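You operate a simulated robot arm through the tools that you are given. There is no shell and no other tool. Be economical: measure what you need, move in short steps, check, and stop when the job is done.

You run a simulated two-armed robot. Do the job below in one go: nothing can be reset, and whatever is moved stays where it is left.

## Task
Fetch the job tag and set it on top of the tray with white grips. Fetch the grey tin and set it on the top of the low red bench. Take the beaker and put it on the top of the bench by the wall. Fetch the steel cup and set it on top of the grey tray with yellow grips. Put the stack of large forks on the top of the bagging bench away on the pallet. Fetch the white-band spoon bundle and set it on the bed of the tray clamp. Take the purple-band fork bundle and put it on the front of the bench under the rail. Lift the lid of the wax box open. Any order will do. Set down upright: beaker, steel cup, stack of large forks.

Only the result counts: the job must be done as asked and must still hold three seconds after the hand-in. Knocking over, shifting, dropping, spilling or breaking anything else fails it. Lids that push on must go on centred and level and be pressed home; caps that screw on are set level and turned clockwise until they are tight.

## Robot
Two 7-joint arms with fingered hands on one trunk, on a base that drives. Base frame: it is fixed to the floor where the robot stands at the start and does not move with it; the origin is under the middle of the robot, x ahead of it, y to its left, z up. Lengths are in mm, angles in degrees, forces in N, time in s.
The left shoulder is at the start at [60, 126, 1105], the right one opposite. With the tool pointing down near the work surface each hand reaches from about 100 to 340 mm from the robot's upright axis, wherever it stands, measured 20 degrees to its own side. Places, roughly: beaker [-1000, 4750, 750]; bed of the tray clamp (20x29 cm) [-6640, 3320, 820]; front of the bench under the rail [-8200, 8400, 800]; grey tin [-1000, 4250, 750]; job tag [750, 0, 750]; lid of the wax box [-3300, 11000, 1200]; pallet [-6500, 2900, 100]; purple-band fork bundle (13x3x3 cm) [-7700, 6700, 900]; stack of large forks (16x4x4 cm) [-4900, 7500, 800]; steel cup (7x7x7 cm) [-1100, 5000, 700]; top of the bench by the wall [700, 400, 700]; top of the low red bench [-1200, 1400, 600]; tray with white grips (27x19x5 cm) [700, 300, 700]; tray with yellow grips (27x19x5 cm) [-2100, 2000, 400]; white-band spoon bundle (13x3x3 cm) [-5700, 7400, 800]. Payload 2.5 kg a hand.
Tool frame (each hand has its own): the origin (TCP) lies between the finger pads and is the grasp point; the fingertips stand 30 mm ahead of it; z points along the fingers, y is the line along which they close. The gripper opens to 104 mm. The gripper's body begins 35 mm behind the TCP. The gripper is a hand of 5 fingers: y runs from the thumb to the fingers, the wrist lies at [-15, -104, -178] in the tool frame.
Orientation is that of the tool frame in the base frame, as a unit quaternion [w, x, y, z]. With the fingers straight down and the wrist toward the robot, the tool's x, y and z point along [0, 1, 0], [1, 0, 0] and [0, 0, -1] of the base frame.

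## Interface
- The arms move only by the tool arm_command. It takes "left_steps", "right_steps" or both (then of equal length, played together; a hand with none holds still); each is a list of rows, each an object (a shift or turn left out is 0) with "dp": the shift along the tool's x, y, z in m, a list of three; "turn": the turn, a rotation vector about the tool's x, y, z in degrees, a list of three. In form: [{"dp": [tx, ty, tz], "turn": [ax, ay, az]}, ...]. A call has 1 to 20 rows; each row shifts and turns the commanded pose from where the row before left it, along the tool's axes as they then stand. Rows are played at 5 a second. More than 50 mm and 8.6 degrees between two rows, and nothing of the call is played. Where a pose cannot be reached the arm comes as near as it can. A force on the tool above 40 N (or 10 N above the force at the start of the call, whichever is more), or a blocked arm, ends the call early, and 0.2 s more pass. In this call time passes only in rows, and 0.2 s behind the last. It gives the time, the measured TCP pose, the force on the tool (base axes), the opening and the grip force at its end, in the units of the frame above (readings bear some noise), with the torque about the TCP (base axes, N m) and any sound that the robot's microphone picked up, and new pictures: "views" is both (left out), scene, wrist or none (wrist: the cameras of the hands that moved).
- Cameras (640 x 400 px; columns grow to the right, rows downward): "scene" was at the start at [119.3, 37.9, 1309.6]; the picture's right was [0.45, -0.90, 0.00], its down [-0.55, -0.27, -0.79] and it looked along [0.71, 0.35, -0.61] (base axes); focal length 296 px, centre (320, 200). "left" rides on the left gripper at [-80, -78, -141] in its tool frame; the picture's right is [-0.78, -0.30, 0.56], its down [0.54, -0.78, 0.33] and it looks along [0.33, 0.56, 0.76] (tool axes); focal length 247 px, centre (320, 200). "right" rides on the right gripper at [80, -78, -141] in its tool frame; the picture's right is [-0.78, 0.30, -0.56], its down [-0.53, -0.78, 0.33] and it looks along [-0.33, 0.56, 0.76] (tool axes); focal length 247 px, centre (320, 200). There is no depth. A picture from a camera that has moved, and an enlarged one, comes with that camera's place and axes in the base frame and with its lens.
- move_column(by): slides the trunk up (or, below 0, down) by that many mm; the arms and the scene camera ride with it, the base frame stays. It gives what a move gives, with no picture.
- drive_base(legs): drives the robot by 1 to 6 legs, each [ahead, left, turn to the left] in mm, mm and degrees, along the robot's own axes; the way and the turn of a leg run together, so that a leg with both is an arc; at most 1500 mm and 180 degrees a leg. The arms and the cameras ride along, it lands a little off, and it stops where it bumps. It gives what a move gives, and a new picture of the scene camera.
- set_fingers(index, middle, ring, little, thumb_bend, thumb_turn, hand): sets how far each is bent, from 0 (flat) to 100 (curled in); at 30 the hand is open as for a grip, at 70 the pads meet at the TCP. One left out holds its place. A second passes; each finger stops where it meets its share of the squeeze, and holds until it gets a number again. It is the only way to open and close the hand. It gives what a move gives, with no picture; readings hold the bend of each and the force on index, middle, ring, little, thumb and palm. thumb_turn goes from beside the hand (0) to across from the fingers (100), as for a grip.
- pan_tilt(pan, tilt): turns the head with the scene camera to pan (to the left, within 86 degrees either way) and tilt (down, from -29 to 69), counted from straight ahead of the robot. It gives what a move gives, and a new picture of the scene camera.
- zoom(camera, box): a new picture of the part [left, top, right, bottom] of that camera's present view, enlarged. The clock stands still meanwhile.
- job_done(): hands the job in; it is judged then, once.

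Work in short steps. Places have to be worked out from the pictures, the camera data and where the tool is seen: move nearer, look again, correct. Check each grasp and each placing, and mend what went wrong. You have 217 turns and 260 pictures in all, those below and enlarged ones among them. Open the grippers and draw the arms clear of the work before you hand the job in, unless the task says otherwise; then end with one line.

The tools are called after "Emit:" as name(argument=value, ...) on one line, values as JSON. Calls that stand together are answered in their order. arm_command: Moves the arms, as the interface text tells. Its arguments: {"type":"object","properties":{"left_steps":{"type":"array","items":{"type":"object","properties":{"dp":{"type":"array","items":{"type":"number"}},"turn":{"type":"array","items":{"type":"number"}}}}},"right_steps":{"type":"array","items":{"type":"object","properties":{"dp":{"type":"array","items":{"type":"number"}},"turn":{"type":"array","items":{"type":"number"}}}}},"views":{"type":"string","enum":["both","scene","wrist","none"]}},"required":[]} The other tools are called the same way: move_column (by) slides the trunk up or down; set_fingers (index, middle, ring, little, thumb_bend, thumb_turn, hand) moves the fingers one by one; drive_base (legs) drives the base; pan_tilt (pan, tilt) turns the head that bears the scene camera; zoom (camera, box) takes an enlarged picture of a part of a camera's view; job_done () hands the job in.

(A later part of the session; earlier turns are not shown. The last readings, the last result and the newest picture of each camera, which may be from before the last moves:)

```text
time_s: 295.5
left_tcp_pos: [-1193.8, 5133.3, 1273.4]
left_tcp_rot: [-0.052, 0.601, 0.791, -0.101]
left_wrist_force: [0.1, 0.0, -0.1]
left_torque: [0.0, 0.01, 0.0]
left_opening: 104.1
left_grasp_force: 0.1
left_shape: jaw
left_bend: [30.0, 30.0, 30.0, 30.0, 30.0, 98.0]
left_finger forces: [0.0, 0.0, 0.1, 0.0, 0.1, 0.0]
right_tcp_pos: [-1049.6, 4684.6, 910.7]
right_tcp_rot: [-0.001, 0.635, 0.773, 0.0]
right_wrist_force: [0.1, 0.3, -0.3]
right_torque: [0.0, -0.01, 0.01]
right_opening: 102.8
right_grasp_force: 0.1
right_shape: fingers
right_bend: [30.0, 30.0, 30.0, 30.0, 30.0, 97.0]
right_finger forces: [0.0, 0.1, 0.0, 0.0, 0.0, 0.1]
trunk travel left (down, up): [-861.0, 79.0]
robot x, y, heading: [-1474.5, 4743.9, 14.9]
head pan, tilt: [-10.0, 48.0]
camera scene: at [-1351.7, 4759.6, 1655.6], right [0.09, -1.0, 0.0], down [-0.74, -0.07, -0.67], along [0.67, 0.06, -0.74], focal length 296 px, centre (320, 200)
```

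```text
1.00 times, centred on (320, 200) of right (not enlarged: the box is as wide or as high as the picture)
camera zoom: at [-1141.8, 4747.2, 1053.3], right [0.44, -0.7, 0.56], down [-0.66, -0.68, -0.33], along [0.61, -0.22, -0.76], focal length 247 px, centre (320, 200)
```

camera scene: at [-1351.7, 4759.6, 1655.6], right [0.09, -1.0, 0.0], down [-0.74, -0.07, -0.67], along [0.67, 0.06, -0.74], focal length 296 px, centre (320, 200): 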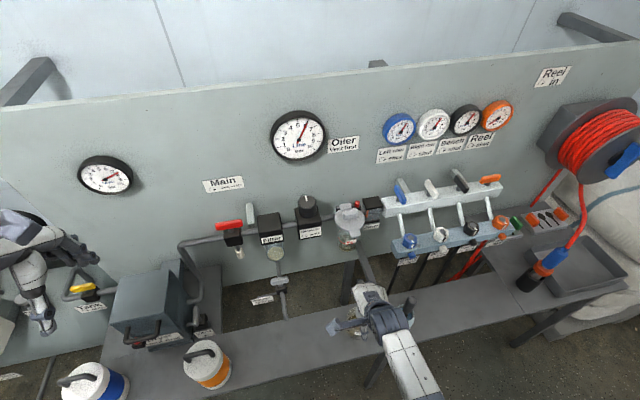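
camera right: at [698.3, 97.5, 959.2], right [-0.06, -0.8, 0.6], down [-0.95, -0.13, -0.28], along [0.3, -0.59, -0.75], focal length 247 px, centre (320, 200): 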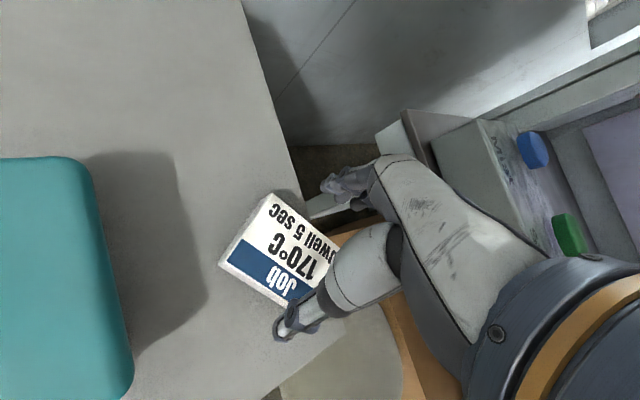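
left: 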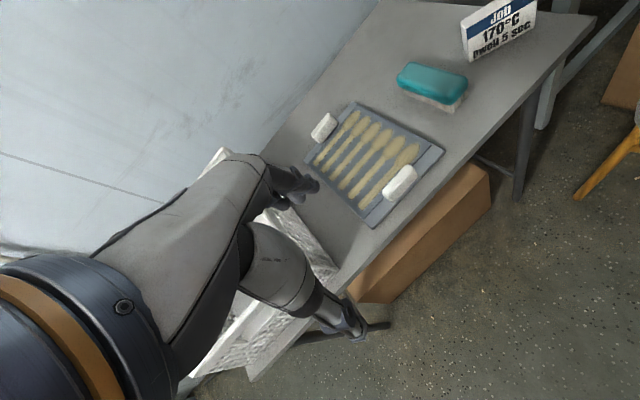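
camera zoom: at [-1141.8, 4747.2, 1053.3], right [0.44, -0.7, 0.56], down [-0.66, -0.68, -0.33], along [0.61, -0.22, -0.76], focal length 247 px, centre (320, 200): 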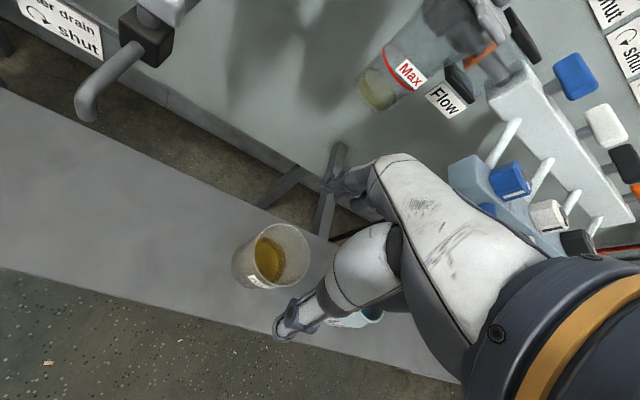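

Beaker is at (-1037,4680), rim ≈815. I nudge 12 mm ahead, then lower to TCP ≈ 790 in two stages.

Emit:
drive_base(legs=[[12, 2, 0]])

Emit:
move_column(by=-65)

Emit:
zoom(camera="right", box=[160, 130, 480, 330])

```text
time_s: 296.2
left_tcp_pos: [-1182.8, 5137.4, 1273.4]
left_tcp_rot: [-0.052, 0.6, 0.792, -0.101]
left_wrist_force: [-0.9, -0.6, -0.3]
left_torque: [0.01, 0.0, 0.01]
left_opening: 104.0
left_grasp_force: 0.0
left_shape: jaw
left_bend: [30.0, 30.0, 30.0, 30.0, 30.0, 98.0]
left_finger forces: [0.0, 0.0, 0.0, 0.1, 0.1, 0.0]
right_tcp_pos: [-1039.5, 4688.8, 911.7]
right_tcp_rot: [0.0, 0.635, 0.773, 0.0]
right_wrist_force: [0.1, 0.4, -1.0]
right_torque: [0.01, 0.03, 0.01]
right_opening: 102.6
right_grasp_force: 0.0
right_shape: fingers
right_bend: [30.0, 30.0, 30.0, 30.0, 30.0, 97.0]
right_finger forces: [0.0, 0.0, 0.0, 0.1, 0.0, 0.1]
trunk travel left (down, up): [-861.0, 79.0]
robot x, y, heading: [-1457.4, 4746.3, 15.1]
head pan, tilt: [-10.0, 48.0]
camera scene: at [-1342.0, 4763.9, 1655.8], right [0.09, -1.0, 0.0], down [-0.74, -0.06, -0.67], along [0.67, 0.06, -0.74], focal length 296 px, centre (320, 200)
```

scene: 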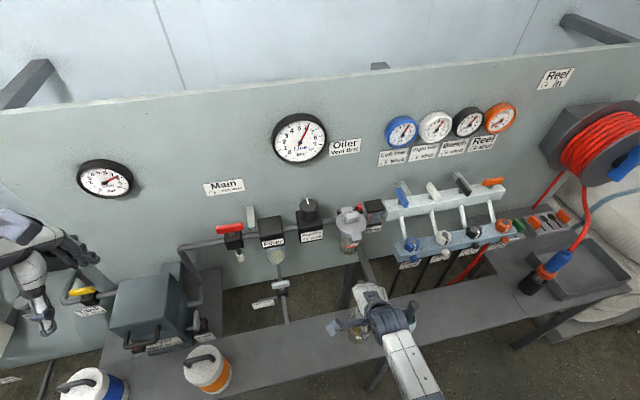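

```text
time_s: 297.3
left_tcp_pos: [-1182.8, 5137.8, 1207.4]
left_tcp_rot: [-0.051, 0.6, 0.792, -0.1]
left_wrist_force: [0.3, 0.9, 0.1]
left_torque: [-0.01, 0.0, 0.0]
left_opening: 103.8
left_grasp_force: 0.0
left_shape: jaw
left_bend: [30.0, 30.0, 30.0, 30.0, 30.0, 98.0]
left_finger forces: [0.1, 0.0, 0.1, 0.1, 0.0, 0.1]
right_tcp_pos: [-1038.7, 4689.8, 845.6]
right_tcp_rot: [0.0, 0.634, 0.773, 0.001]
right_wrist_force: [0.1, 0.2, 0.7]
right_torque: [0.0, -0.02, -0.02]
right_opening: 102.7
right_grasp_force: 0.0
right_shape: fingers
right_bend: [30.0, 30.0, 30.0, 30.0, 30.0, 97.0]
right_finger forces: [0.1, 0.1, 0.1, 0.0, 0.1, 0.0]
trunk travel left (down, up): [-796.0, 144.0]
robot x, y, heading: [-1456.5, 4749.4, 14.9]
head pan, tilt: [-10.0, 48.0]
```

```text
2.00 times, centred on (320, 230) of right
camera zoom: at [-1130.9, 4752.1, 988.3], right [0.44, -0.7, 0.56], down [-0.66, -0.68, -0.33], along [0.61, -0.22, -0.76], focal length 494 px, centre (320, 140)
```

zoom: 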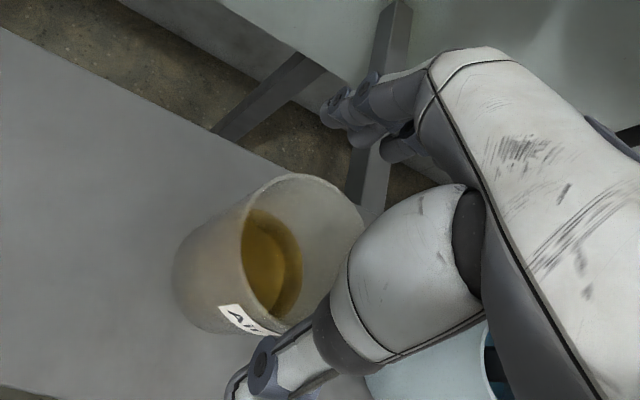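

Aligned; the soap bottle is ≈135 mm to the right, clear. I lower 55 mm and close gently.

Emit:
move_column(by=-55)

Emit:
set_fingers(hand="right", index=70, middle=70, ring=70, little=70, thumb_bend=70)

Emit:
zoom(camera="right", box=[160, 130, 480, 330])

```text
time_s: 298.2
left_tcp_pos: [-1181.9, 5137.6, 1152.4]
left_tcp_rot: [-0.051, 0.601, 0.792, -0.1]
left_wrist_force: [-0.2, 0.9, -0.5]
left_torque: [0.0, -0.01, 0.05]
left_opening: 103.9
left_grasp_force: 0.0
left_shape: jaw
left_bend: [30.0, 30.0, 30.0, 30.0, 30.0, 98.0]
left_finger forces: [0.0, 0.0, 0.0, 0.0, 0.0, 0.1]
right_tcp_pos: [-1039.6, 4688.9, 792.1]
right_tcp_rot: [0.0, 0.634, 0.773, 0.0]
right_wrist_force: [-0.1, -0.3, -0.6]
right_torque: [0.01, 0.03, -0.02]
right_opening: 102.9
right_grasp_force: 0.0
right_shape: fingers
right_bend: [30.0, 30.0, 30.0, 30.0, 30.0, 97.0]
right_finger forces: [0.0, 0.0, 0.0, 0.0, 0.0, 0.0]
trunk travel left (down, up): [-741.0, 199.0]
robot x, y, heading: [-1458.4, 4747.1, 15.2]
head pan, tilt: [-10.0, 48.0]
```

```text
time_s: 299.2
left_tcp_pos: [-1183.6, 5137.4, 1151.8]
left_tcp_rot: [-0.051, 0.6, 0.792, -0.101]
left_wrist_force: [-0.7, -0.2, -1.0]
left_torque: [0.0, -0.01, -0.03]
left_opening: 103.9
left_grasp_force: 0.0
left_shape: jaw
left_bend: [30.0, 30.0, 30.0, 30.0, 30.0, 98.0]
left_finger forces: [0.1, 0.1, 0.0, 0.0, 0.0, 0.1]
right_tcp_pos: [-1037.0, 4689.3, 792.7]
right_tcp_rot: [0.002, 0.635, 0.773, 0.001]
right_wrist_force: [2.6, 1.4, 4.2]
right_torque: [-0.08, -0.29, 0.07]
right_opening: 46.2
right_grasp_force: 23.0
right_shape: fingers
right_bend: [56.0, 54.0, 57.0, 68.0, 54.0, 94.0]
right_finger forces: [6.9, 6.4, 8.0, 2.1, 22.2, 0.1]
trunk travel left (down, up): [-741.0, 199.0]
robot x, y, heading: [-1461.1, 4748.1, 15.1]
head pan, tilt: [-10.0, 48.0]
```

```text
2.00 times, centred on (320, 230) of right
camera zoom: at [-1130.6, 4752.3, 933.8], right [0.44, -0.7, 0.56], down [-0.66, -0.68, -0.33], along [0.61, -0.22, -0.76], focal length 494 px, centre (320, 140)
```

zoom: 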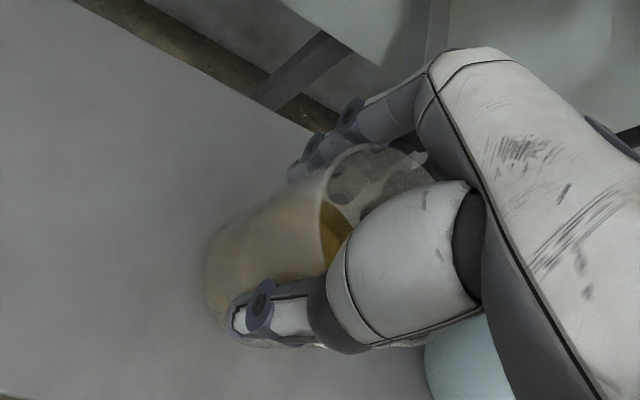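

Gripped. I lift and check the beaker.

Emit:
move_column(by=140)

Emit:
zoom(camera="right", box=[160, 130, 480, 330])

Emit:
drive_base(legs=[[-500, 0, 0], [0, 0, -141], [1257, 0, 0], [0, 0, 36], [1500, 0, 0], [1500, 0, 0]])

```text
time_s: 300.9
left_tcp_pos: [-1182.4, 5138.9, 1291.9]
left_tcp_rot: [-0.051, 0.6, 0.792, -0.101]
left_wrist_force: [0.0, 0.0, 0.6]
left_torque: [0.03, 0.01, 0.0]
left_opening: 104.1
left_grasp_force: 0.1
left_shape: jaw
left_bend: [30.0, 30.0, 30.0, 30.0, 30.0, 98.0]
left_finger forces: [0.0, 0.0, 0.0, 0.1, 0.0, 0.1]
right_tcp_pos: [-1038.8, 4689.0, 932.1]
right_tcp_rot: [-0.001, 0.635, 0.773, 0.0]
right_wrist_force: [1.4, 0.5, -1.6]
right_torque: [0.02, -0.01, 0.0]
right_opening: 45.8
right_grasp_force: 22.5
right_shape: fingers
right_bend: [56.0, 54.0, 57.0, 68.0, 54.0, 94.0]
right_finger forces: [6.3, 5.9, 7.7, 2.0, 21.9, 0.0]
trunk travel left (down, up): [-881.0, 59.0]
robot x, y, heading: [-1459.9, 4746.0, 14.9]
head pan, tilt: [-10.0, 48.0]
```

```text
2.00 times, centred on (320, 230) of right
camera zoom: at [-1130.8, 4752.1, 1073.2], right [0.44, -0.7, 0.56], down [-0.66, -0.68, -0.33], along [0.61, -0.22, -0.76], focal length 494 px, centre (320, 140)
```

zoom: 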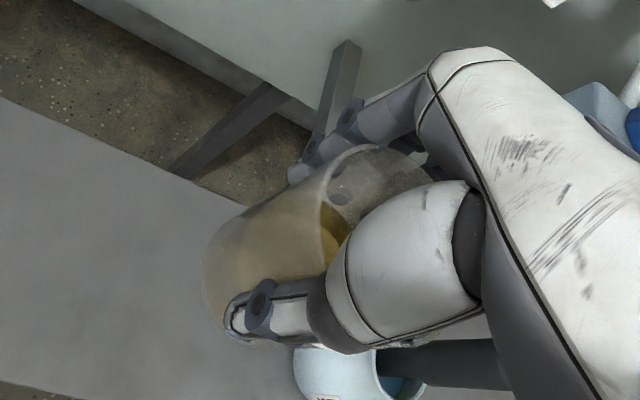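

```text
time_s: 331.5
left_tcp_pos: [-2118.1, 184.5, 1292.6]
left_tcp_rot: [-0.111, 0.993, 0.041, -0.024]
left_wrist_force: [0.0, -0.5, -0.2]
left_torque: [-0.01, 0.03, 0.01]
left_opening: 104.1
left_grasp_force: 0.0
left_shape: jaw
left_bend: [30.0, 30.0, 30.0, 30.0, 30.0, 98.0]
left_finger forces: [0.0, 0.1, 0.0, 0.0, 0.1, 0.1]
right_tcp_pos: [-2586.1, 129.0, 930.8]
right_tcp_rot: [0.0, 1.0, 0.003, 0.0]
right_wrist_force: [0.4, 0.0, -0.7]
right_torque: [-0.03, 0.0, -0.04]
right_opening: 44.1
right_grasp_force: 20.8
right_shape: fingers
right_bend: [57.0, 55.0, 58.0, 68.0, 54.0, 94.0]
right_finger forces: [6.7, 5.4, 8.1, 2.2, 19.0, 0.1]
trunk travel left (down, up): [-881.0, 59.0]
robot x, y, heading: [-2446.3, 528.3, -85.8]
head pan, tilt: [-10.0, 48.0]
camera scene: at [-2452.2, 412.7, 1675.6], right [-0.99, 0.1, 0.0], down [0.08, 0.74, -0.67], along [-0.07, -0.67, -0.74], focal length 296 px, centre (320, 200)
```

scene: 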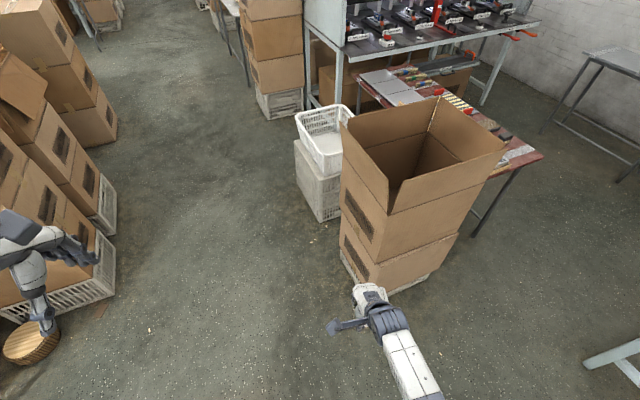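

The beaker is steady. I drive through the passage to the bench by the wall.

Emit:
drive_base(legs=[[0, 0, 85.8], [1450, 20, 0], [400, 0, 0], [635, -264, 0], [0, 0, -10]])

```text
time_s: 348.7
left_tcp_pos: [473.6, 486.8, 1293.0]
left_tcp_rot: [-0.073, 0.763, 0.637, -0.087]
left_wrist_force: [0.3, -1.0, -0.1]
left_torque: [-0.02, 0.01, 0.0]
left_opening: 104.2
left_grasp_force: 0.0
left_shape: jaw
left_bend: [30.0, 30.0, 30.0, 30.0, 30.0, 98.0]
left_finger forces: [0.0, 0.1, 0.0, 0.1, 0.1, 0.0]
right_tcp_pos: [406.3, 20.4, 932.2]
right_tcp_rot: [0.0, 0.791, 0.612, 0.0]
right_wrist_force: [-0.1, 0.3, -1.0]
right_torque: [0.0, -0.01, 0.0]
right_opening: 43.5
right_grasp_force: 19.8
right_shape: fingers
right_bend: [58.0, 55.0, 58.0, 69.0, 54.0, 94.0]
right_finger forces: [6.6, 5.0, 8.1, 2.2, 17.8, 0.1]
trunk travel left (down, up): [-881.0, 59.0]
robot x, y, heading: [55.5, 257.6, -10.6]
head pan, tilt: [-10.0, 48.0]
camera scene: at [168.5, 220.8, 1675.6], right [-0.36, -0.93, 0.0], down [-0.69, 0.26, -0.67], along [0.63, -0.24, -0.74], focal length 296 px, centre (320, 200)
```

scene: 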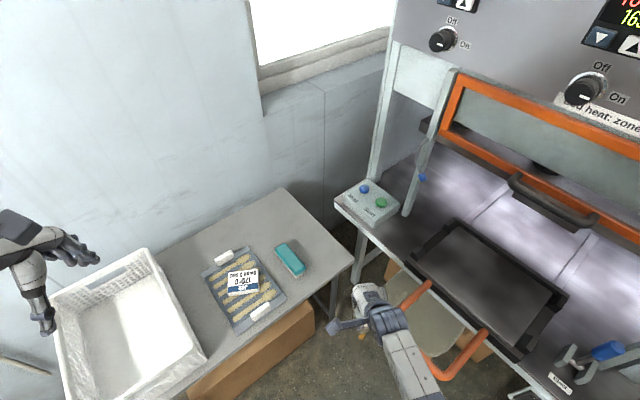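

I re-tighten the grip, then drive to bring the beaker over the free area right of the brush, ≈(700,0).

Emit:
set_fingers(hand="right", index=72, middle=72, ring=72, little=72, thumb_bend=72)

Emit:
drive_base(legs=[[290, 32, 0]])

Emit:
move_column(by=-90)

Emit:
zoom(camera="right", box=[0, 0, 640, 400])

```text
time_s: 349.7
left_tcp_pos: [474.0, 488.3, 1292.7]
left_tcp_rot: [-0.073, 0.762, 0.637, -0.086]
left_wrist_force: [0.1, -0.3, -0.2]
left_torque: [0.0, -0.03, -0.01]
left_opening: 104.3
left_grasp_force: 0.0
left_shape: jaw
left_bend: [30.0, 30.0, 30.0, 30.0, 30.0, 98.0]
left_finger forces: [0.0, 0.0, 0.0, 0.0, 0.1, 0.0]
right_tcp_pos: [406.3, 21.3, 931.6]
right_tcp_rot: [0.001, 0.791, 0.612, 0.0]
right_wrist_force: [-0.2, 0.1, -2.2]
right_torque: [-0.01, -0.03, 0.02]
right_opening: 43.7
right_grasp_force: 26.2
right_shape: fingers
right_bend: [59.0, 57.0, 60.0, 71.0, 53.0, 93.0]
right_finger forces: [8.1, 7.6, 9.4, 4.0, 23.8, 0.0]
trunk travel left (down, up): [-881.0, 59.0]
robot x, y, heading: [52.9, 256.3, -10.9]
head pan, tilt: [-10.0, 48.0]
```

```text
time_s: 351.7
left_tcp_pos: [761.6, 464.5, 1292.3]
left_tcp_rot: [-0.073, 0.762, 0.638, -0.087]
left_wrist_force: [0.1, -0.3, -0.1]
left_torque: [0.01, -0.01, -0.03]
left_opening: 103.9
left_grasp_force: 0.2
left_shape: jaw
left_bend: [30.0, 30.0, 30.0, 30.0, 30.0, 98.0]
left_finger forces: [0.0, 0.0, 0.1, 0.1, 0.0, 0.0]
right_tcp_pos: [695.3, -2.1, 931.1]
right_tcp_rot: [0.0, 0.79, 0.613, 0.001]
right_wrist_force: [-0.1, 0.1, -0.9]
right_torque: [0.03, 0.0, -0.01]
right_opening: 43.3
right_grasp_force: 26.7
right_shape: fingers
right_bend: [59.0, 57.0, 60.0, 71.0, 53.0, 93.0]
right_finger forces: [8.1, 7.6, 9.4, 4.0, 23.7, 0.1]
trunk travel left (down, up): [-881.0, 59.0]
robot x, y, heading: [342.8, 234.5, -10.9]
head pan, tilt: [-10.0, 48.0]
camera scene: at [456.9, 198.4, 1675.6], right [-0.35, -0.94, 0.0], down [-0.7, 0.26, -0.67], along [0.63, -0.24, -0.74], focal length 296 px, centre (320, 200)
```

scene: 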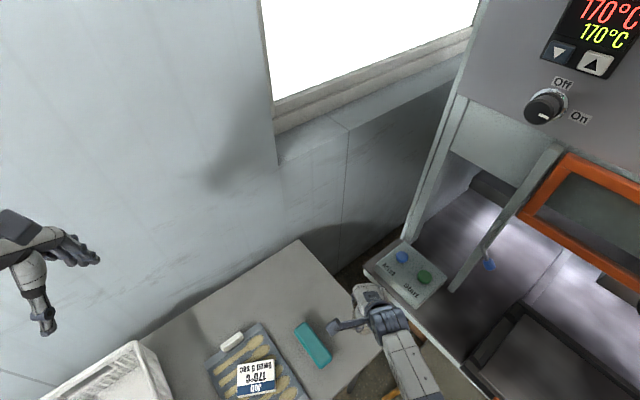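

```text
time_s: 352.9
left_tcp_pos: [760.3, 465.2, 1202.1]
left_tcp_rot: [-0.073, 0.761, 0.638, -0.087]
left_wrist_force: [0.1, 0.3, -0.8]
left_torque: [-0.02, -0.01, -0.02]
left_opening: 104.1
left_grasp_force: 0.1
left_shape: jaw
left_bend: [30.0, 30.0, 30.0, 30.0, 30.0, 98.0]
left_finger forces: [0.0, 0.0, 0.0, 0.0, 0.1, 0.1]
right_tcp_pos: [696.9, -1.2, 841.5]
right_tcp_rot: [0.0, 0.791, 0.612, 0.0]
right_wrist_force: [-0.8, -0.4, -0.8]
right_torque: [0.01, 0.0, -0.02]
right_opening: 43.4
right_grasp_force: 26.5
right_shape: fingers
right_bend: [59.0, 57.0, 60.0, 71.0, 53.0, 93.0]
right_finger forces: [8.1, 7.5, 9.4, 4.0, 23.7, 0.1]
trunk travel left (down, up): [-791.0, 149.0]
robot x, y, heading: [340.7, 232.8, -10.6]
head pan, tilt: [-10.0, 48.0]
```

```text
1.00 times, centred on (320, 200) of right (not enlarged: the box is as wide or as high as the picture)
camera zoom: at [639.9, 95.4, 983.3], right [0.09, -0.83, 0.56], down [-0.89, -0.32, -0.33], along [0.46, -0.46, -0.76], focal length 247 px, centre (320, 200)
```

zoom: 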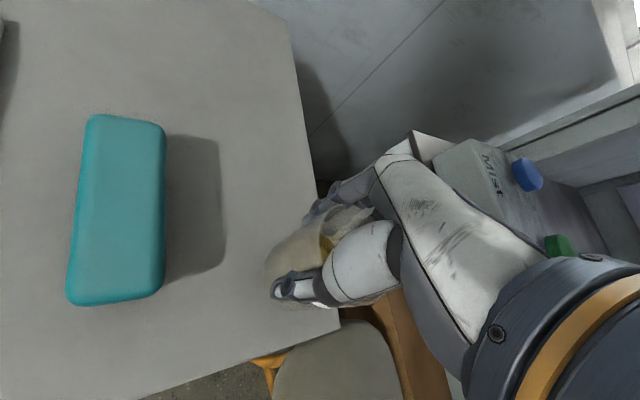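

Table edge is ~75 mm right and the brush ~105 mm left of the beaker's centre. I lower to contact.

Emit:
move_column(by=-36)

Emit:
move_column(by=-4)

```text
time_s: 353.7
left_tcp_pos: [758.5, 467.2, 1166.2]
left_tcp_rot: [-0.072, 0.762, 0.638, -0.086]
left_wrist_force: [1.3, 0.3, -0.1]
left_torque: [0.0, 0.02, 0.03]
left_opening: 103.9
left_grasp_force: 0.0
left_shape: jaw
left_bend: [30.0, 30.0, 30.0, 30.0, 30.0, 98.0]
left_finger forces: [0.1, 0.0, 0.0, 0.0, 0.0, 0.0]
right_tcp_pos: [699.5, -1.7, 809.5]
right_tcp_rot: [0.005, 0.791, 0.612, 0.005]
right_wrist_force: [-2.6, 0.2, 27.3]
right_torque: [-0.39, -0.13, 0.0]
right_opening: 41.3
right_grasp_force: 27.7
right_shape: fingers
right_bend: [61.0, 58.0, 61.0, 72.0, 54.0, 93.0]
right_finger forces: [7.8, 6.9, 9.6, 4.3, 27.8, 0.0]
trunk travel left (down, up): [-755.0, 185.0]
robot x, y, heading: [345.0, 238.5, -10.8]
head pan, tilt: [-10.0, 48.0]
```

```text
time_s: 354.2
left_tcp_pos: [760.4, 465.8, 1163.1]
left_tcp_rot: [-0.073, 0.762, 0.638, -0.086]
left_wrist_force: [-0.4, 0.4, -1.3]
left_torque: [0.0, -0.01, 0.01]
left_opening: 104.1
left_grasp_force: 0.0
left_shape: jaw
left_bend: [30.0, 30.0, 30.0, 30.0, 30.0, 98.0]
left_finger forces: [0.1, 0.1, 0.0, 0.0, 0.1, 0.0]
right_tcp_pos: [702.7, -3.0, 809.6]
right_tcp_rot: [0.008, 0.79, 0.613, 0.009]
right_wrist_force: [-3.2, 1.3, 18.0]
right_torque: [-0.14, 0.08, -0.02]
right_opening: 40.6
right_grasp_force: 28.9
right_shape: fingers
right_bend: [62.0, 59.0, 61.0, 72.0, 55.0, 92.0]
right_finger forces: [7.4, 7.0, 9.6, 4.3, 29.6, 0.0]
trunk travel left (down, up): [-752.0, 188.0]
robot x, y, heading: [341.3, 233.4, -10.5]
head pan, tilt: [-10.0, 48.0]
stopped: the force on the tool passed its limit at 42 N (the readings are from after the stop); the commanded pose is now the measured one
```

In contact already (it had slid a bit in the grip). I relieve 4 mm and release.

Emit:
move_column(by=4)

Emit:
zoom(camera="right", box=[160, 130, 480, 330])

```text
time_s: 354.7
left_tcp_pos: [761.4, 465.3, 1166.9]
left_tcp_rot: [-0.073, 0.762, 0.638, -0.086]
left_wrist_force: [0.2, -0.2, -0.5]
left_torque: [0.0, 0.03, 0.0]
left_opening: 104.1
left_grasp_force: 0.1
left_shape: jaw
left_bend: [30.0, 30.0, 30.0, 30.0, 30.0, 98.0]
left_finger forces: [0.0, 0.0, 0.0, 0.1, 0.0, 0.1]
right_tcp_pos: [700.7, -1.5, 810.8]
right_tcp_rot: [0.006, 0.79, 0.613, 0.006]
right_wrist_force: [2.3, -1.1, 2.0]
right_torque: [-0.07, -0.17, 0.02]
right_opening: 40.8
right_grasp_force: 25.8
right_shape: fingers
right_bend: [62.0, 58.0, 61.0, 71.0, 55.0, 92.0]
right_finger forces: [7.8, 7.2, 9.8, 4.4, 23.0, 0.1]
trunk travel left (down, up): [-756.0, 184.0]
robot x, y, heading: [342.9, 235.8, -10.6]
head pan, tilt: [-10.0, 48.0]
```

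```text
2.00 times, centred on (320, 230) of right
camera zoom: at [642.2, 95.3, 951.1], right [0.08, -0.82, 0.56], down [-0.88, -0.33, -0.35], along [0.47, -0.46, -0.75], focal length 494 px, centre (320, 140)
```

zoom: 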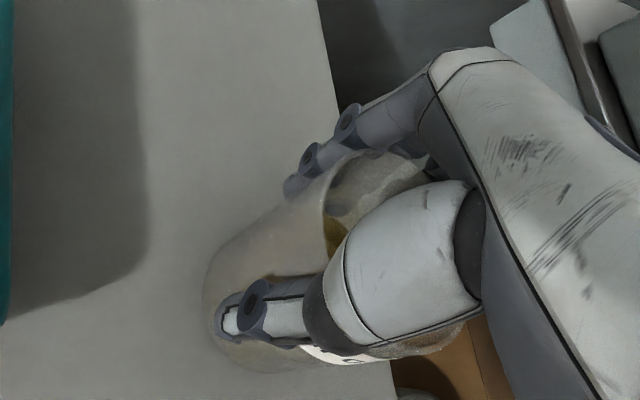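

The beaker stands on the top; I release.

Emit:
set_fingers(hand="right", index=32, middle=32, ring=32, little=32, thumb_bend=30)

Emit:
move_column(by=130)

Emit:
zoom(camera="right", box=[0, 0, 640, 400])

```text
time_s: 355.7
left_tcp_pos: [761.6, 465.1, 1167.4]
left_tcp_rot: [-0.073, 0.761, 0.638, -0.086]
left_wrist_force: [0.0, 0.1, -0.2]
left_torque: [-0.02, 0.0, -0.02]
left_opening: 104.1
left_grasp_force: 0.0
left_shape: jaw
left_bend: [30.0, 30.0, 30.0, 30.0, 30.0, 98.0]
left_finger forces: [0.0, 0.1, 0.1, 0.0, 0.0, 0.1]
right_tcp_pos: [699.9, -1.1, 811.3]
right_tcp_rot: [0.005, 0.79, 0.613, 0.005]
right_wrist_force: [0.1, -0.4, 0.0]
right_torque: [-0.01, -0.03, -0.02]
right_opening: 100.2
right_grasp_force: 0.0
right_shape: fingers
right_bend: [32.0, 32.0, 32.0, 32.0, 30.0, 97.0]
right_finger forces: [0.0, 0.1, 0.1, 0.0, 0.0, 0.0]
trunk travel left (down, up): [-756.0, 184.0]
robot x, y, heading: [343.3, 236.8, -10.7]
head pan, tilt: [-10.0, 48.0]
```

```text
time_s: 357.3
left_tcp_pos: [760.7, 465.7, 1296.6]
left_tcp_rot: [-0.073, 0.761, 0.639, -0.087]
left_wrist_force: [-0.3, 0.1, -0.1]
left_torque: [-0.02, -0.01, 0.0]
left_opening: 103.9
left_grasp_force: 0.1
left_shape: jaw
left_bend: [30.0, 30.0, 30.0, 30.0, 30.0, 98.0]
left_finger forces: [0.0, 0.1, 0.0, 0.0, 0.0, 0.0]
right_tcp_pos: [702.0, -1.0, 941.1]
right_tcp_rot: [0.006, 0.791, 0.612, 0.006]
right_wrist_force: [0.4, 0.4, 0.6]
right_torque: [-0.01, -0.03, -0.01]
right_opening: 100.4
right_grasp_force: 0.0
right_shape: fingers
right_bend: [32.0, 32.0, 32.0, 32.0, 30.0, 97.0]
right_finger forces: [0.0, 0.1, 0.0, 0.1, 0.1, 0.0]
trunk travel left (down, up): [-886.0, 54.0]
robot x, y, heading: [342.6, 232.9, -10.9]
head pan, tilt: [-10.0, 48.0]
```

```text
1.00 times, centred on (320, 200) of right (not enlarged: the box is as wide or as high as the picture)
camera zoom: at [642.5, 95.2, 1081.5], right [0.08, -0.82, 0.56], down [-0.88, -0.33, -0.35], along [0.47, -0.46, -0.75], focal length 247 px, centre (320, 200)
```

zoom: 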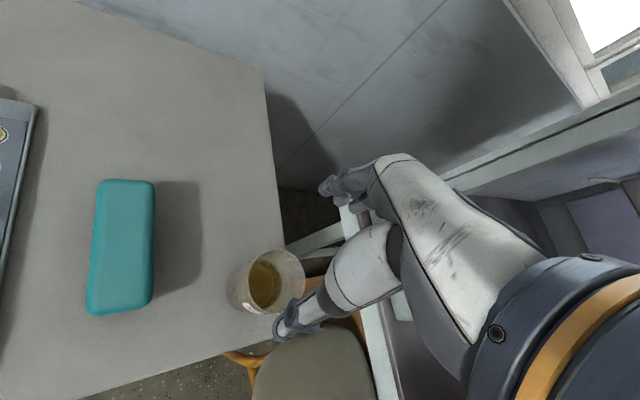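

The beaker stands upright on the bench by the wall. Four done; now the long drive to the far area, first back through the passage.

Emit:
drive_base(legs=[[-330, 0, 0], [0, 0, 180], [600, -130, 0], [0, 0, 11], [1500, 0, 0], [600, 0, 0]])

Emit:
drive_base(legs=[[0, 0, -90], [1500, 0, 0], [1500, 0, 0], [700, 0, 0], [0, 0, 30]])

Emit:
pan_tilt(pan=0, tilt=14)

```text
time_s: 380.4
left_tcp_pos: [-2998.9, 385.2, 1297.2]
left_tcp_rot: [0.091, -0.689, 0.716, -0.067]
left_wrist_force: [0.3, 0.8, -0.1]
left_torque: [-0.01, -0.01, -0.01]
left_opening: 104.1
left_grasp_force: 0.1
left_shape: jaw
left_bend: [30.0, 30.0, 30.0, 30.0, 30.0, 98.0]
left_finger forces: [0.1, 0.1, 0.1, 0.1, 0.0, 0.0]
right_tcp_pos: [-3004.6, 856.0, 941.0]
right_tcp_rot: [-0.005, -0.666, 0.746, 0.006]
right_wrist_force: [-0.6, 0.5, 0.3]
right_torque: [0.0, 0.01, -0.03]
right_opening: 100.1
right_grasp_force: 0.1
right_shape: fingers
right_bend: [32.0, 32.0, 32.0, 32.0, 30.0, 97.0]
right_finger forces: [0.1, 0.0, 0.1, 0.1, 0.1, 0.0]
trunk travel left (down, up): [-886.0, 54.0]
robot x, y, heading: [-2611.3, 671.1, 177.4]
head pan, tilt: [-10.0, 48.0]
camera scene: at [-2731.1, 690.5, 1680.5], right [0.22, 0.98, 0.0], down [0.72, -0.16, -0.67], along [-0.65, 0.15, -0.74], focal length 296 px, centre (320, 200)
```

scene: 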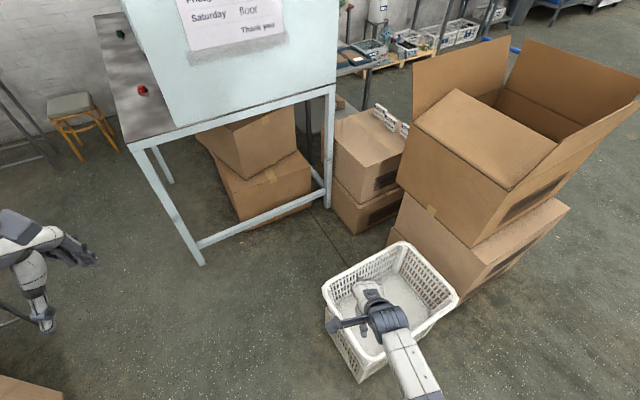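

```text
time_s: 403.6
left_tcp_pos: [-2917.0, 4556.7, 1297.0]
left_tcp_rot: [0.045, -0.237, 0.965, -0.104]
left_wrist_force: [0.5, 0.6, 0.1]
left_torque: [0.02, 0.02, 0.01]
left_opening: 104.2
left_grasp_force: 0.0
left_shape: jaw
left_bend: [30.0, 30.0, 30.0, 30.0, 30.0, 98.0]
left_finger forces: [0.1, 0.0, 0.0, 0.0, 0.0, 0.1]
right_tcp_pos: [-2509.3, 4796.2, 941.2]
right_tcp_rot: [-0.003, -0.203, 0.979, 0.008]
right_wrist_force: [-0.4, -0.1, -0.7]
right_torque: [-0.01, -0.01, 0.04]
right_opening: 100.4
right_grasp_force: 0.1
right_shape: fingers
right_bend: [32.0, 32.0, 32.0, 32.0, 30.0, 97.0]
right_finger forces: [0.0, 0.1, 0.1, 0.1, 0.0, 0.1]
trunk travel left (down, up): [-886.0, 54.0]
robot x, y, heading: [-2476.1, 4366.4, 117.0]
head pan, tilt: [-10.0, 48.0]
camera scene: at [-2515.2, 4478.4, 1680.5], right [0.96, 0.29, 0.0], down [0.22, -0.71, -0.67], along [-0.2, 0.64, -0.74], focal length 296 px, centre (320, 200)
```

scene: 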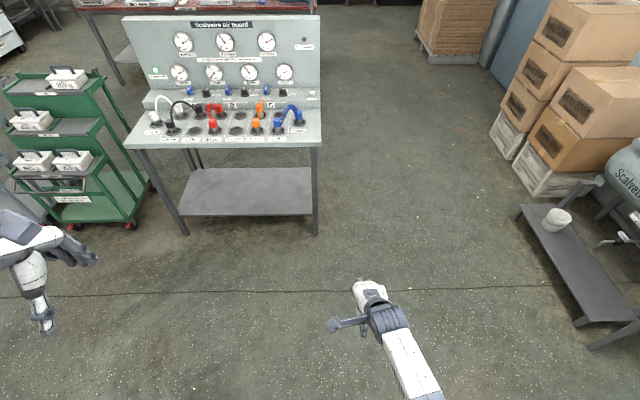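

```text
time_s: 404.6
left_tcp_pos: [-2914.5, 4557.7, 1295.9]
left_tcp_rot: [0.046, -0.238, 0.965, -0.103]
left_wrist_force: [0.0, 0.1, -0.8]
left_torque: [0.03, 0.0, -0.01]
left_opening: 104.0
left_grasp_force: 0.1
left_shape: jaw
left_bend: [30.0, 30.0, 30.0, 30.0, 30.0, 98.0]
left_finger forces: [0.0, 0.0, 0.0, 0.0, 0.1, 0.0]
right_tcp_pos: [-2509.2, 4796.3, 941.2]
right_tcp_rot: [-0.002, -0.203, 0.979, 0.007]
right_wrist_force: [1.4, 0.1, 0.5]
right_torque: [-0.01, 0.02, 0.01]
right_opening: 100.2
right_grasp_force: 0.0
right_shape: fingers
right_bend: [32.0, 32.0, 32.0, 32.0, 30.0, 97.0]
right_finger forces: [0.1, 0.0, 0.1, 0.0, 0.0, 0.1]
trunk travel left (down, up): [-886.0, 54.0]
robot x, y, heading: [-2473.8, 4364.7, 117.1]
head pan, tilt: [0.0, 14.0]
camera scene: at [-2534.5, 4486.2, 1733.0], right [0.89, 0.46, 0.0], down [0.11, -0.22, -0.97], along [-0.44, 0.86, -0.24], focal length 296 px, centre (320, 200)
```

scene: 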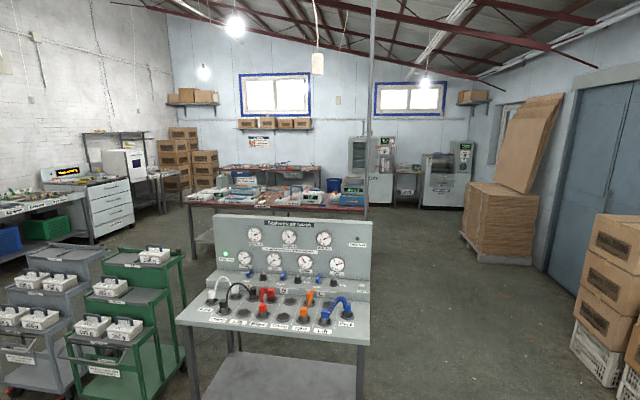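

Red bagging bench is beyond the panel at about (-5600…-3500, 7000…7500). I go round the panel's right side and along the bench front.

Emit:
drive_base(legs=[[0, 0, -32.8], [1500, 0, 0], [720, 0, 0], [0, 0, 94], [1300, 0, 0]])

Emit:
pan_tilt(pan=-55, tilt=25)

```text
time_s: 427.4
left_tcp_pos: [-3918.7, 6389.0, 1296.9]
left_tcp_rot: [0.091, -0.687, 0.717, -0.066]
left_wrist_force: [0.1, 0.5, -0.2]
left_torque: [0.04, -0.02, 0.02]
left_opening: 104.3
left_grasp_force: 0.0
left_shape: jaw
left_bend: [30.0, 30.0, 30.0, 30.0, 30.0, 98.0]
left_finger forces: [0.1, 0.1, 0.0, 0.0, 0.0, 0.0]
right_tcp_pos: [-3922.3, 6860.8, 941.0]
right_tcp_rot: [-0.006, -0.664, 0.748, 0.005]
right_wrist_force: [0.0, 0.3, 0.3]
right_torque: [-0.02, 0.0, 0.01]
right_opening: 100.3
right_grasp_force: 0.0
right_shape: fingers
right_bend: [32.0, 32.0, 32.0, 32.0, 30.0, 97.0]
right_finger forces: [0.1, 0.0, 0.0, 0.1, 0.0, 0.1]
trunk travel left (down, up): [-886.0, 54.0]
robot x, y, heading: [-3534.5, 6674.2, 177.3]
head pan, tilt: [0.0, 14.0]
camera scene: at [-3666.0, 6680.9, 1733.1], right [0.05, 1.0, 0.0], down [0.24, -0.01, -0.97], along [-0.97, 0.05, -0.24], focal length 296 px, centre (320, 200)
```

scene: 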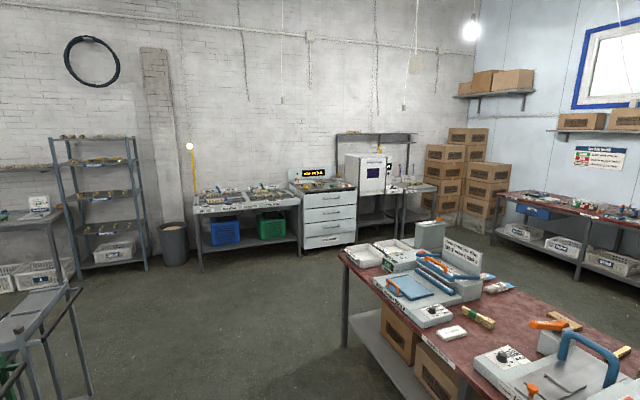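

```text
time_s: 428.6
left_tcp_pos: [-3920.1, 6388.1, 1296.4]
left_tcp_rot: [0.091, -0.687, 0.717, -0.066]
left_wrist_force: [0.3, 0.9, 0.3]
left_torque: [0.02, 0.01, -0.01]
left_opening: 103.9
left_grasp_force: 0.0
left_shape: jaw
left_bend: [30.0, 30.0, 30.0, 30.0, 30.0, 98.0]
left_finger forces: [0.0, 0.1, 0.0, 0.0, 0.0, 0.0]
right_tcp_pos: [-3921.9, 6861.3, 941.7]
right_tcp_rot: [-0.006, -0.664, 0.748, 0.006]
right_wrist_force: [-0.2, 0.5, -0.6]
right_torque: [0.01, -0.03, -0.02]
right_opening: 100.3
right_grasp_force: 0.1
right_shape: fingers
right_bend: [32.0, 32.0, 32.0, 32.0, 30.0, 97.0]
right_finger forces: [0.0, 0.0, 0.1, 0.0, 0.1, 0.0]
trunk travel left (down, up): [-886.0, 54.0]
robot x, y, heading: [-3540.1, 6672.8, 176.9]
head pan, tilt: [-55.0, 25.0]
camera scene: at [-3621.6, 6754.0, 1715.3], right [0.85, 0.53, 0.0], down [0.22, -0.36, -0.91], along [-0.48, 0.77, -0.42], focal length 296 px, centre (320, 200)
```

scene: 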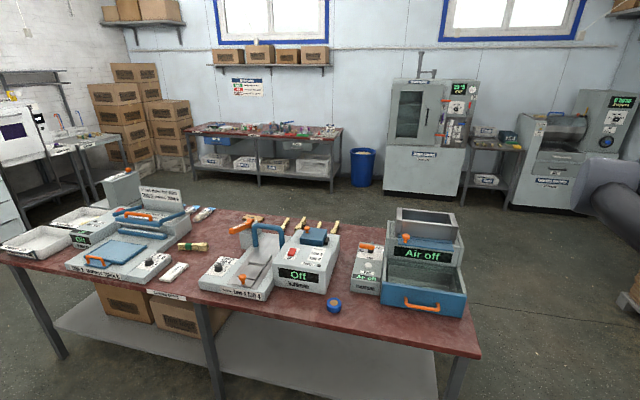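

I zoom on the bagging bench to find the fork stack and the spoon bundle.

Emit:
zoom(camera="scene", box=[140, 190, 380, 340])

Emit:
zoom(camera="scene", box=[0, 160, 240, 310])

```text
2.67 times, centred on (260, 265) of scene
camera zoom: at [-3621.6, 6754.0, 1715.3], right [0.85, 0.53, 0.0], down [0.22, -0.36, -0.91], along [-0.48, 0.77, -0.42], focal length 791 px, centre (480, 27)
```

zoom: 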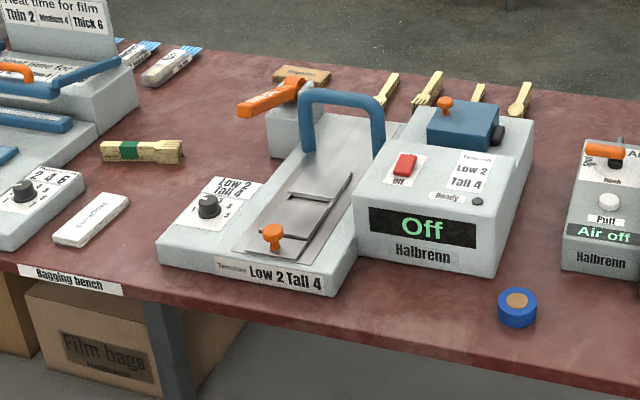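

```text
2.67 times, centred on (120, 235) of scene
camera zoom: at [-3621.6, 6754.0, 1715.3], right [0.85, 0.53, 0.0], down [0.22, -0.36, -0.91], along [-0.48, 0.77, -0.42], focal length 791 px, centre (853, 107)
```

zoom: 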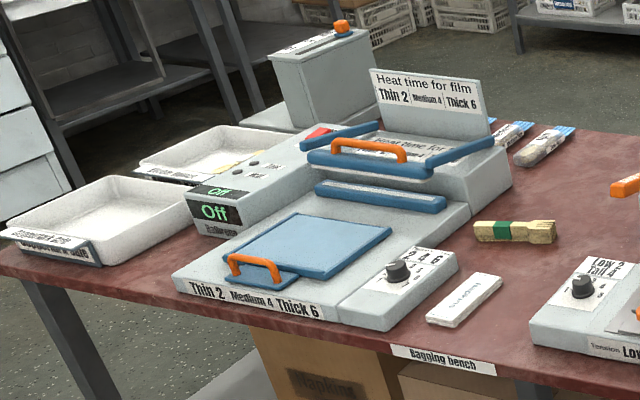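

The green-banded stack of large forks is at ≈(-4921,7538), its length along 29°. I drive to a standoff before it and turn to face 119° (across its length).

Emit:
drive_base(legs=[[1170, -78, 0], [0, 0, -58]])

Emit:
pan_tilt(pan=0, tilt=45)

```text
time_s: 437.2
left_tcp_pos: [-5162.5, 7006.6, 1297.2]
left_tcp_rot: [0.046, -0.245, 0.963, -0.104]
left_wrist_force: [0.6, 0.2, -0.1]
left_torque: [-0.03, 0.0, -0.01]
left_opening: 104.1
left_grasp_force: 0.0
left_shape: jaw
left_bend: [30.0, 30.0, 30.0, 30.0, 30.0, 98.0]
left_finger forces: [0.0, 0.0, 0.0, 0.0, 0.0, 0.0]
right_tcp_pos: [-4757.5, 7252.9, 941.8]
right_tcp_rot: [-0.003, -0.21, 0.978, 0.008]
right_wrist_force: [-0.1, -0.4, -0.1]
right_torque: [0.01, 0.01, 0.0]
right_opening: 100.3
right_grasp_force: 0.1
right_shape: fingers
right_bend: [32.0, 32.0, 32.0, 32.0, 30.0, 97.0]
right_finger forces: [0.0, 0.0, 0.0, 0.1, 0.0, 0.0]
trunk travel left (down, up): [-886.0, 54.0]
robot x, y, heading: [-4715.4, 6824.3, 118.3]
head pan, tilt: [-55.0, 25.0]
camera scene: at [-4693.0, 6941.7, 1715.2], right [0.89, -0.45, 0.0], down [-0.19, -0.38, -0.91], along [0.41, 0.81, -0.42], focal length 296 px, centre (320, 200)
```

scene: 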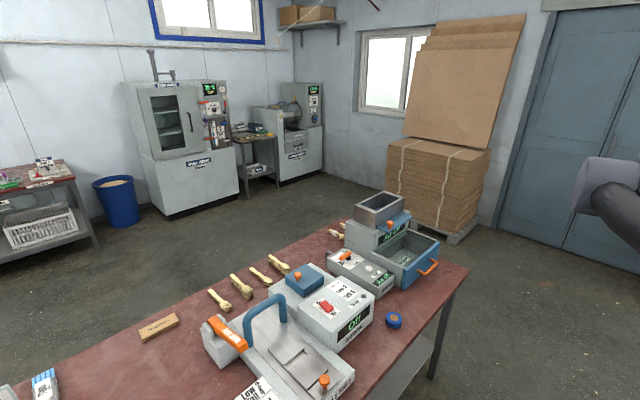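

```text
time_s: 438.5
left_tcp_pos: [-5159.8, 7007.7, 1296.9]
left_tcp_rot: [0.047, -0.246, 0.963, -0.103]
left_wrist_force: [0.5, 0.1, 0.0]
left_torque: [-0.02, 0.0, 0.02]
left_opening: 104.1
left_grasp_force: 0.0
left_shape: jaw
left_bend: [30.0, 30.0, 30.0, 30.0, 30.0, 98.0]
left_finger forces: [0.0, 0.1, 0.0, 0.1, 0.1, 0.0]
right_tcp_pos: [-4757.8, 7252.5, 940.9]
right_tcp_rot: [-0.003, -0.21, 0.978, 0.008]
right_wrist_force: [-0.5, -0.6, -1.0]
right_torque: [0.01, 0.03, -0.01]
right_opening: 100.2
right_grasp_force: 0.0
right_shape: fingers
right_bend: [32.0, 32.0, 32.0, 32.0, 30.0, 97.0]
right_finger forces: [0.0, 0.0, 0.0, 0.0, 0.0, 0.0]
trunk travel left (down, up): [-886.0, 54.0]
robot x, y, heading: [-4717.1, 6828.0, 118.0]
head pan, tilt: [0.0, 45.0]
camera scene: at [-4773.0, 6931.3, 1684.7], right [0.88, 0.47, 0.0], down [0.33, -0.62, -0.71], along [-0.33, 0.62, -0.71], focal length 296 px, centre (320, 200)
```

scene: 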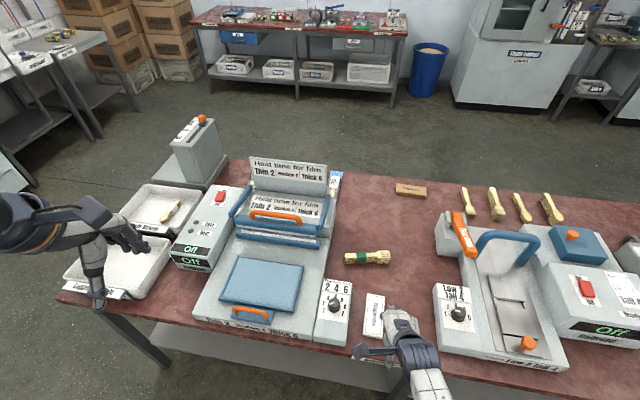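

The stack is at ≈(-4906,7528), axis ≈33°; the spoon bundle lies in the white tray at ≈(-5680,7363). I turn 8° and approach, extending the arm 45 mm forward.

Emit:
arm_command(right_steps=[{"dp": [0, 0.022, 0]}, {"dp": [0, 0.023, 0]}, {"dp": [0, 0, 0]}], views="none")

Emit:
drive_base(legs=[[0, -80, 8], [235, 0, 0]])

Emit:
zoom(camera="right", box=[0, 0, 640, 400])

```text
time_s: 439.3
left_tcp_pos: [-5159.9, 7007.0, 1298.3]
left_tcp_rot: [0.047, -0.247, 0.962, -0.103]
left_wrist_force: [0.2, -0.2, -0.2]
left_torque: [0.03, -0.01, -0.01]
left_opening: 104.0
left_grasp_force: 0.2
left_shape: jaw
left_bend: [30.0, 30.0, 30.0, 30.0, 30.0, 98.0]
left_finger forces: [0.0, 0.1, 0.0, 0.0, 0.1, 0.0]
right_tcp_pos: [-4777.0, 7293.1, 941.1]
right_tcp_rot: [-0.003, -0.21, 0.978, 0.008]
right_wrist_force: [-0.3, 0.4, 0.4]
right_torque: [-0.01, 0.03, 0.01]
right_opening: 100.2
right_grasp_force: 0.0
right_shape: fingers
right_bend: [32.0, 32.0, 32.0, 32.0, 30.0, 97.0]
right_finger forces: [0.0, 0.0, 0.0, 0.0, 0.1, 0.0]
trunk travel left (down, up): [-886.0, 54.0]
robot x, y, heading: [-4713.9, 6828.2, 117.9]
head pan, tilt: [0.0, 45.0]
```

```text
time_s: 441.7
left_tcp_pos: [-5254.4, 7176.0, 1297.4]
left_tcp_rot: [0.054, -0.314, 0.943, -0.1]
left_wrist_force: [-0.5, 0.1, 0.1]
left_torque: [-0.04, -0.03, 0.01]
left_opening: 103.8
left_grasp_force: 0.1
left_shape: jaw
left_bend: [30.0, 30.0, 30.0, 30.0, 30.0, 98.0]
left_finger forces: [0.0, 0.0, 0.1, 0.1, 0.0, 0.0]
right_tcp_pos: [-4914.1, 7514.0, 940.5]
right_tcp_rot: [-0.004, -0.279, 0.96, 0.007]
right_wrist_force: [0.2, 0.6, -0.1]
right_torque: [-0.01, -0.01, 0.01]
right_opening: 100.4
right_grasp_force: 0.1
right_shape: fingers
right_bend: [32.0, 32.0, 32.0, 32.0, 30.0, 97.0]
right_finger forces: [0.1, 0.0, 0.0, 0.0, 0.0, 0.0]
trunk travel left (down, up): [-886.0, 54.0]
robot x, y, heading: [-4795.4, 7059.7, 126.1]
head pan, tilt: [0.0, 45.0]
camera scene: at [-4859.4, 7155.6, 1684.7], right [0.81, 0.59, 0.0], down [0.42, -0.57, -0.71], along [-0.42, 0.57, -0.71], focal length 296 px, centre (320, 200)
```

scene: 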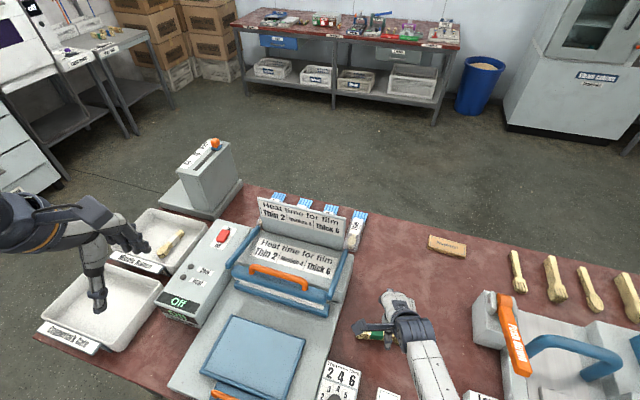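

```text
1.00 times, centred on (320, 200) of right (not enlarged: the box is as wide or as high as the picture)
camera zoom: at [-4938.4, 7403.4, 1081.5], right [0.5, 0.66, 0.56], down [0.86, -0.36, -0.35], along [-0.02, 0.66, -0.75], focal length 247 px, centre (320, 200)
```

zoom: 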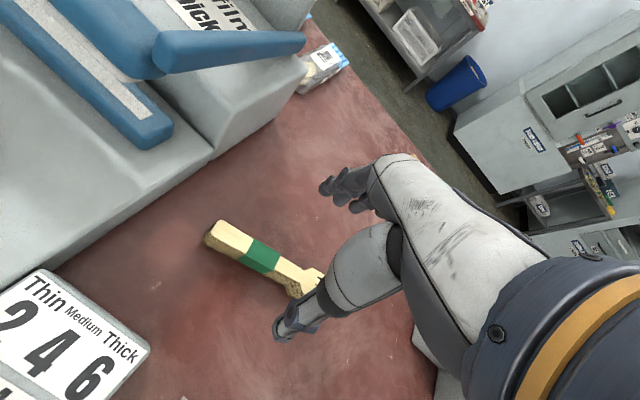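

TCP is over the stack's centre (-4914,7519). I lower to z≈835 and grip.

Emit:
move_column(by=-104)

Emit:
zoom(camera="right", box=[160, 130, 480, 330])

```text
time_s: 443.1
left_tcp_pos: [-5253.4, 7175.7, 1191.8]
left_tcp_rot: [0.054, -0.313, 0.943, -0.1]
left_wrist_force: [0.2, 1.0, -0.1]
left_torque: [0.04, 0.02, 0.0]
left_opening: 104.0
left_grasp_force: 0.1
left_shape: jaw
left_bend: [30.0, 30.0, 30.0, 30.0, 30.0, 98.0]
left_finger forces: [0.0, 0.0, 0.0, 0.0, 0.1, 0.1]
right_tcp_pos: [-4912.8, 7513.5, 836.7]
right_tcp_rot: [-0.002, -0.279, 0.96, 0.008]
right_wrist_force: [-0.3, 1.0, -0.1]
right_torque: [-0.03, 0.02, 0.02]
right_opening: 100.3
right_grasp_force: 0.1
right_shape: fingers
right_bend: [32.0, 32.0, 32.0, 32.0, 30.0, 97.0]
right_finger forces: [0.0, 0.0, 0.1, 0.0, 0.0, 0.0]
trunk travel left (down, up): [-782.0, 158.0]
robot x, y, heading: [-4790.5, 7059.4, 126.2]
head pan, tilt: [0.0, 45.0]
```

```text
2.00 times, centred on (320, 230) of right
camera zoom: at [-4938.3, 7403.4, 977.6], right [0.5, 0.66, 0.56], down [0.86, -0.36, -0.35], along [-0.02, 0.66, -0.75], focal length 494 px, centre (320, 140)
```

zoom: 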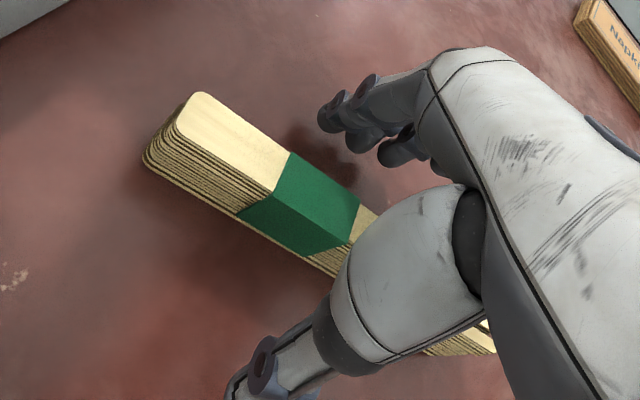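

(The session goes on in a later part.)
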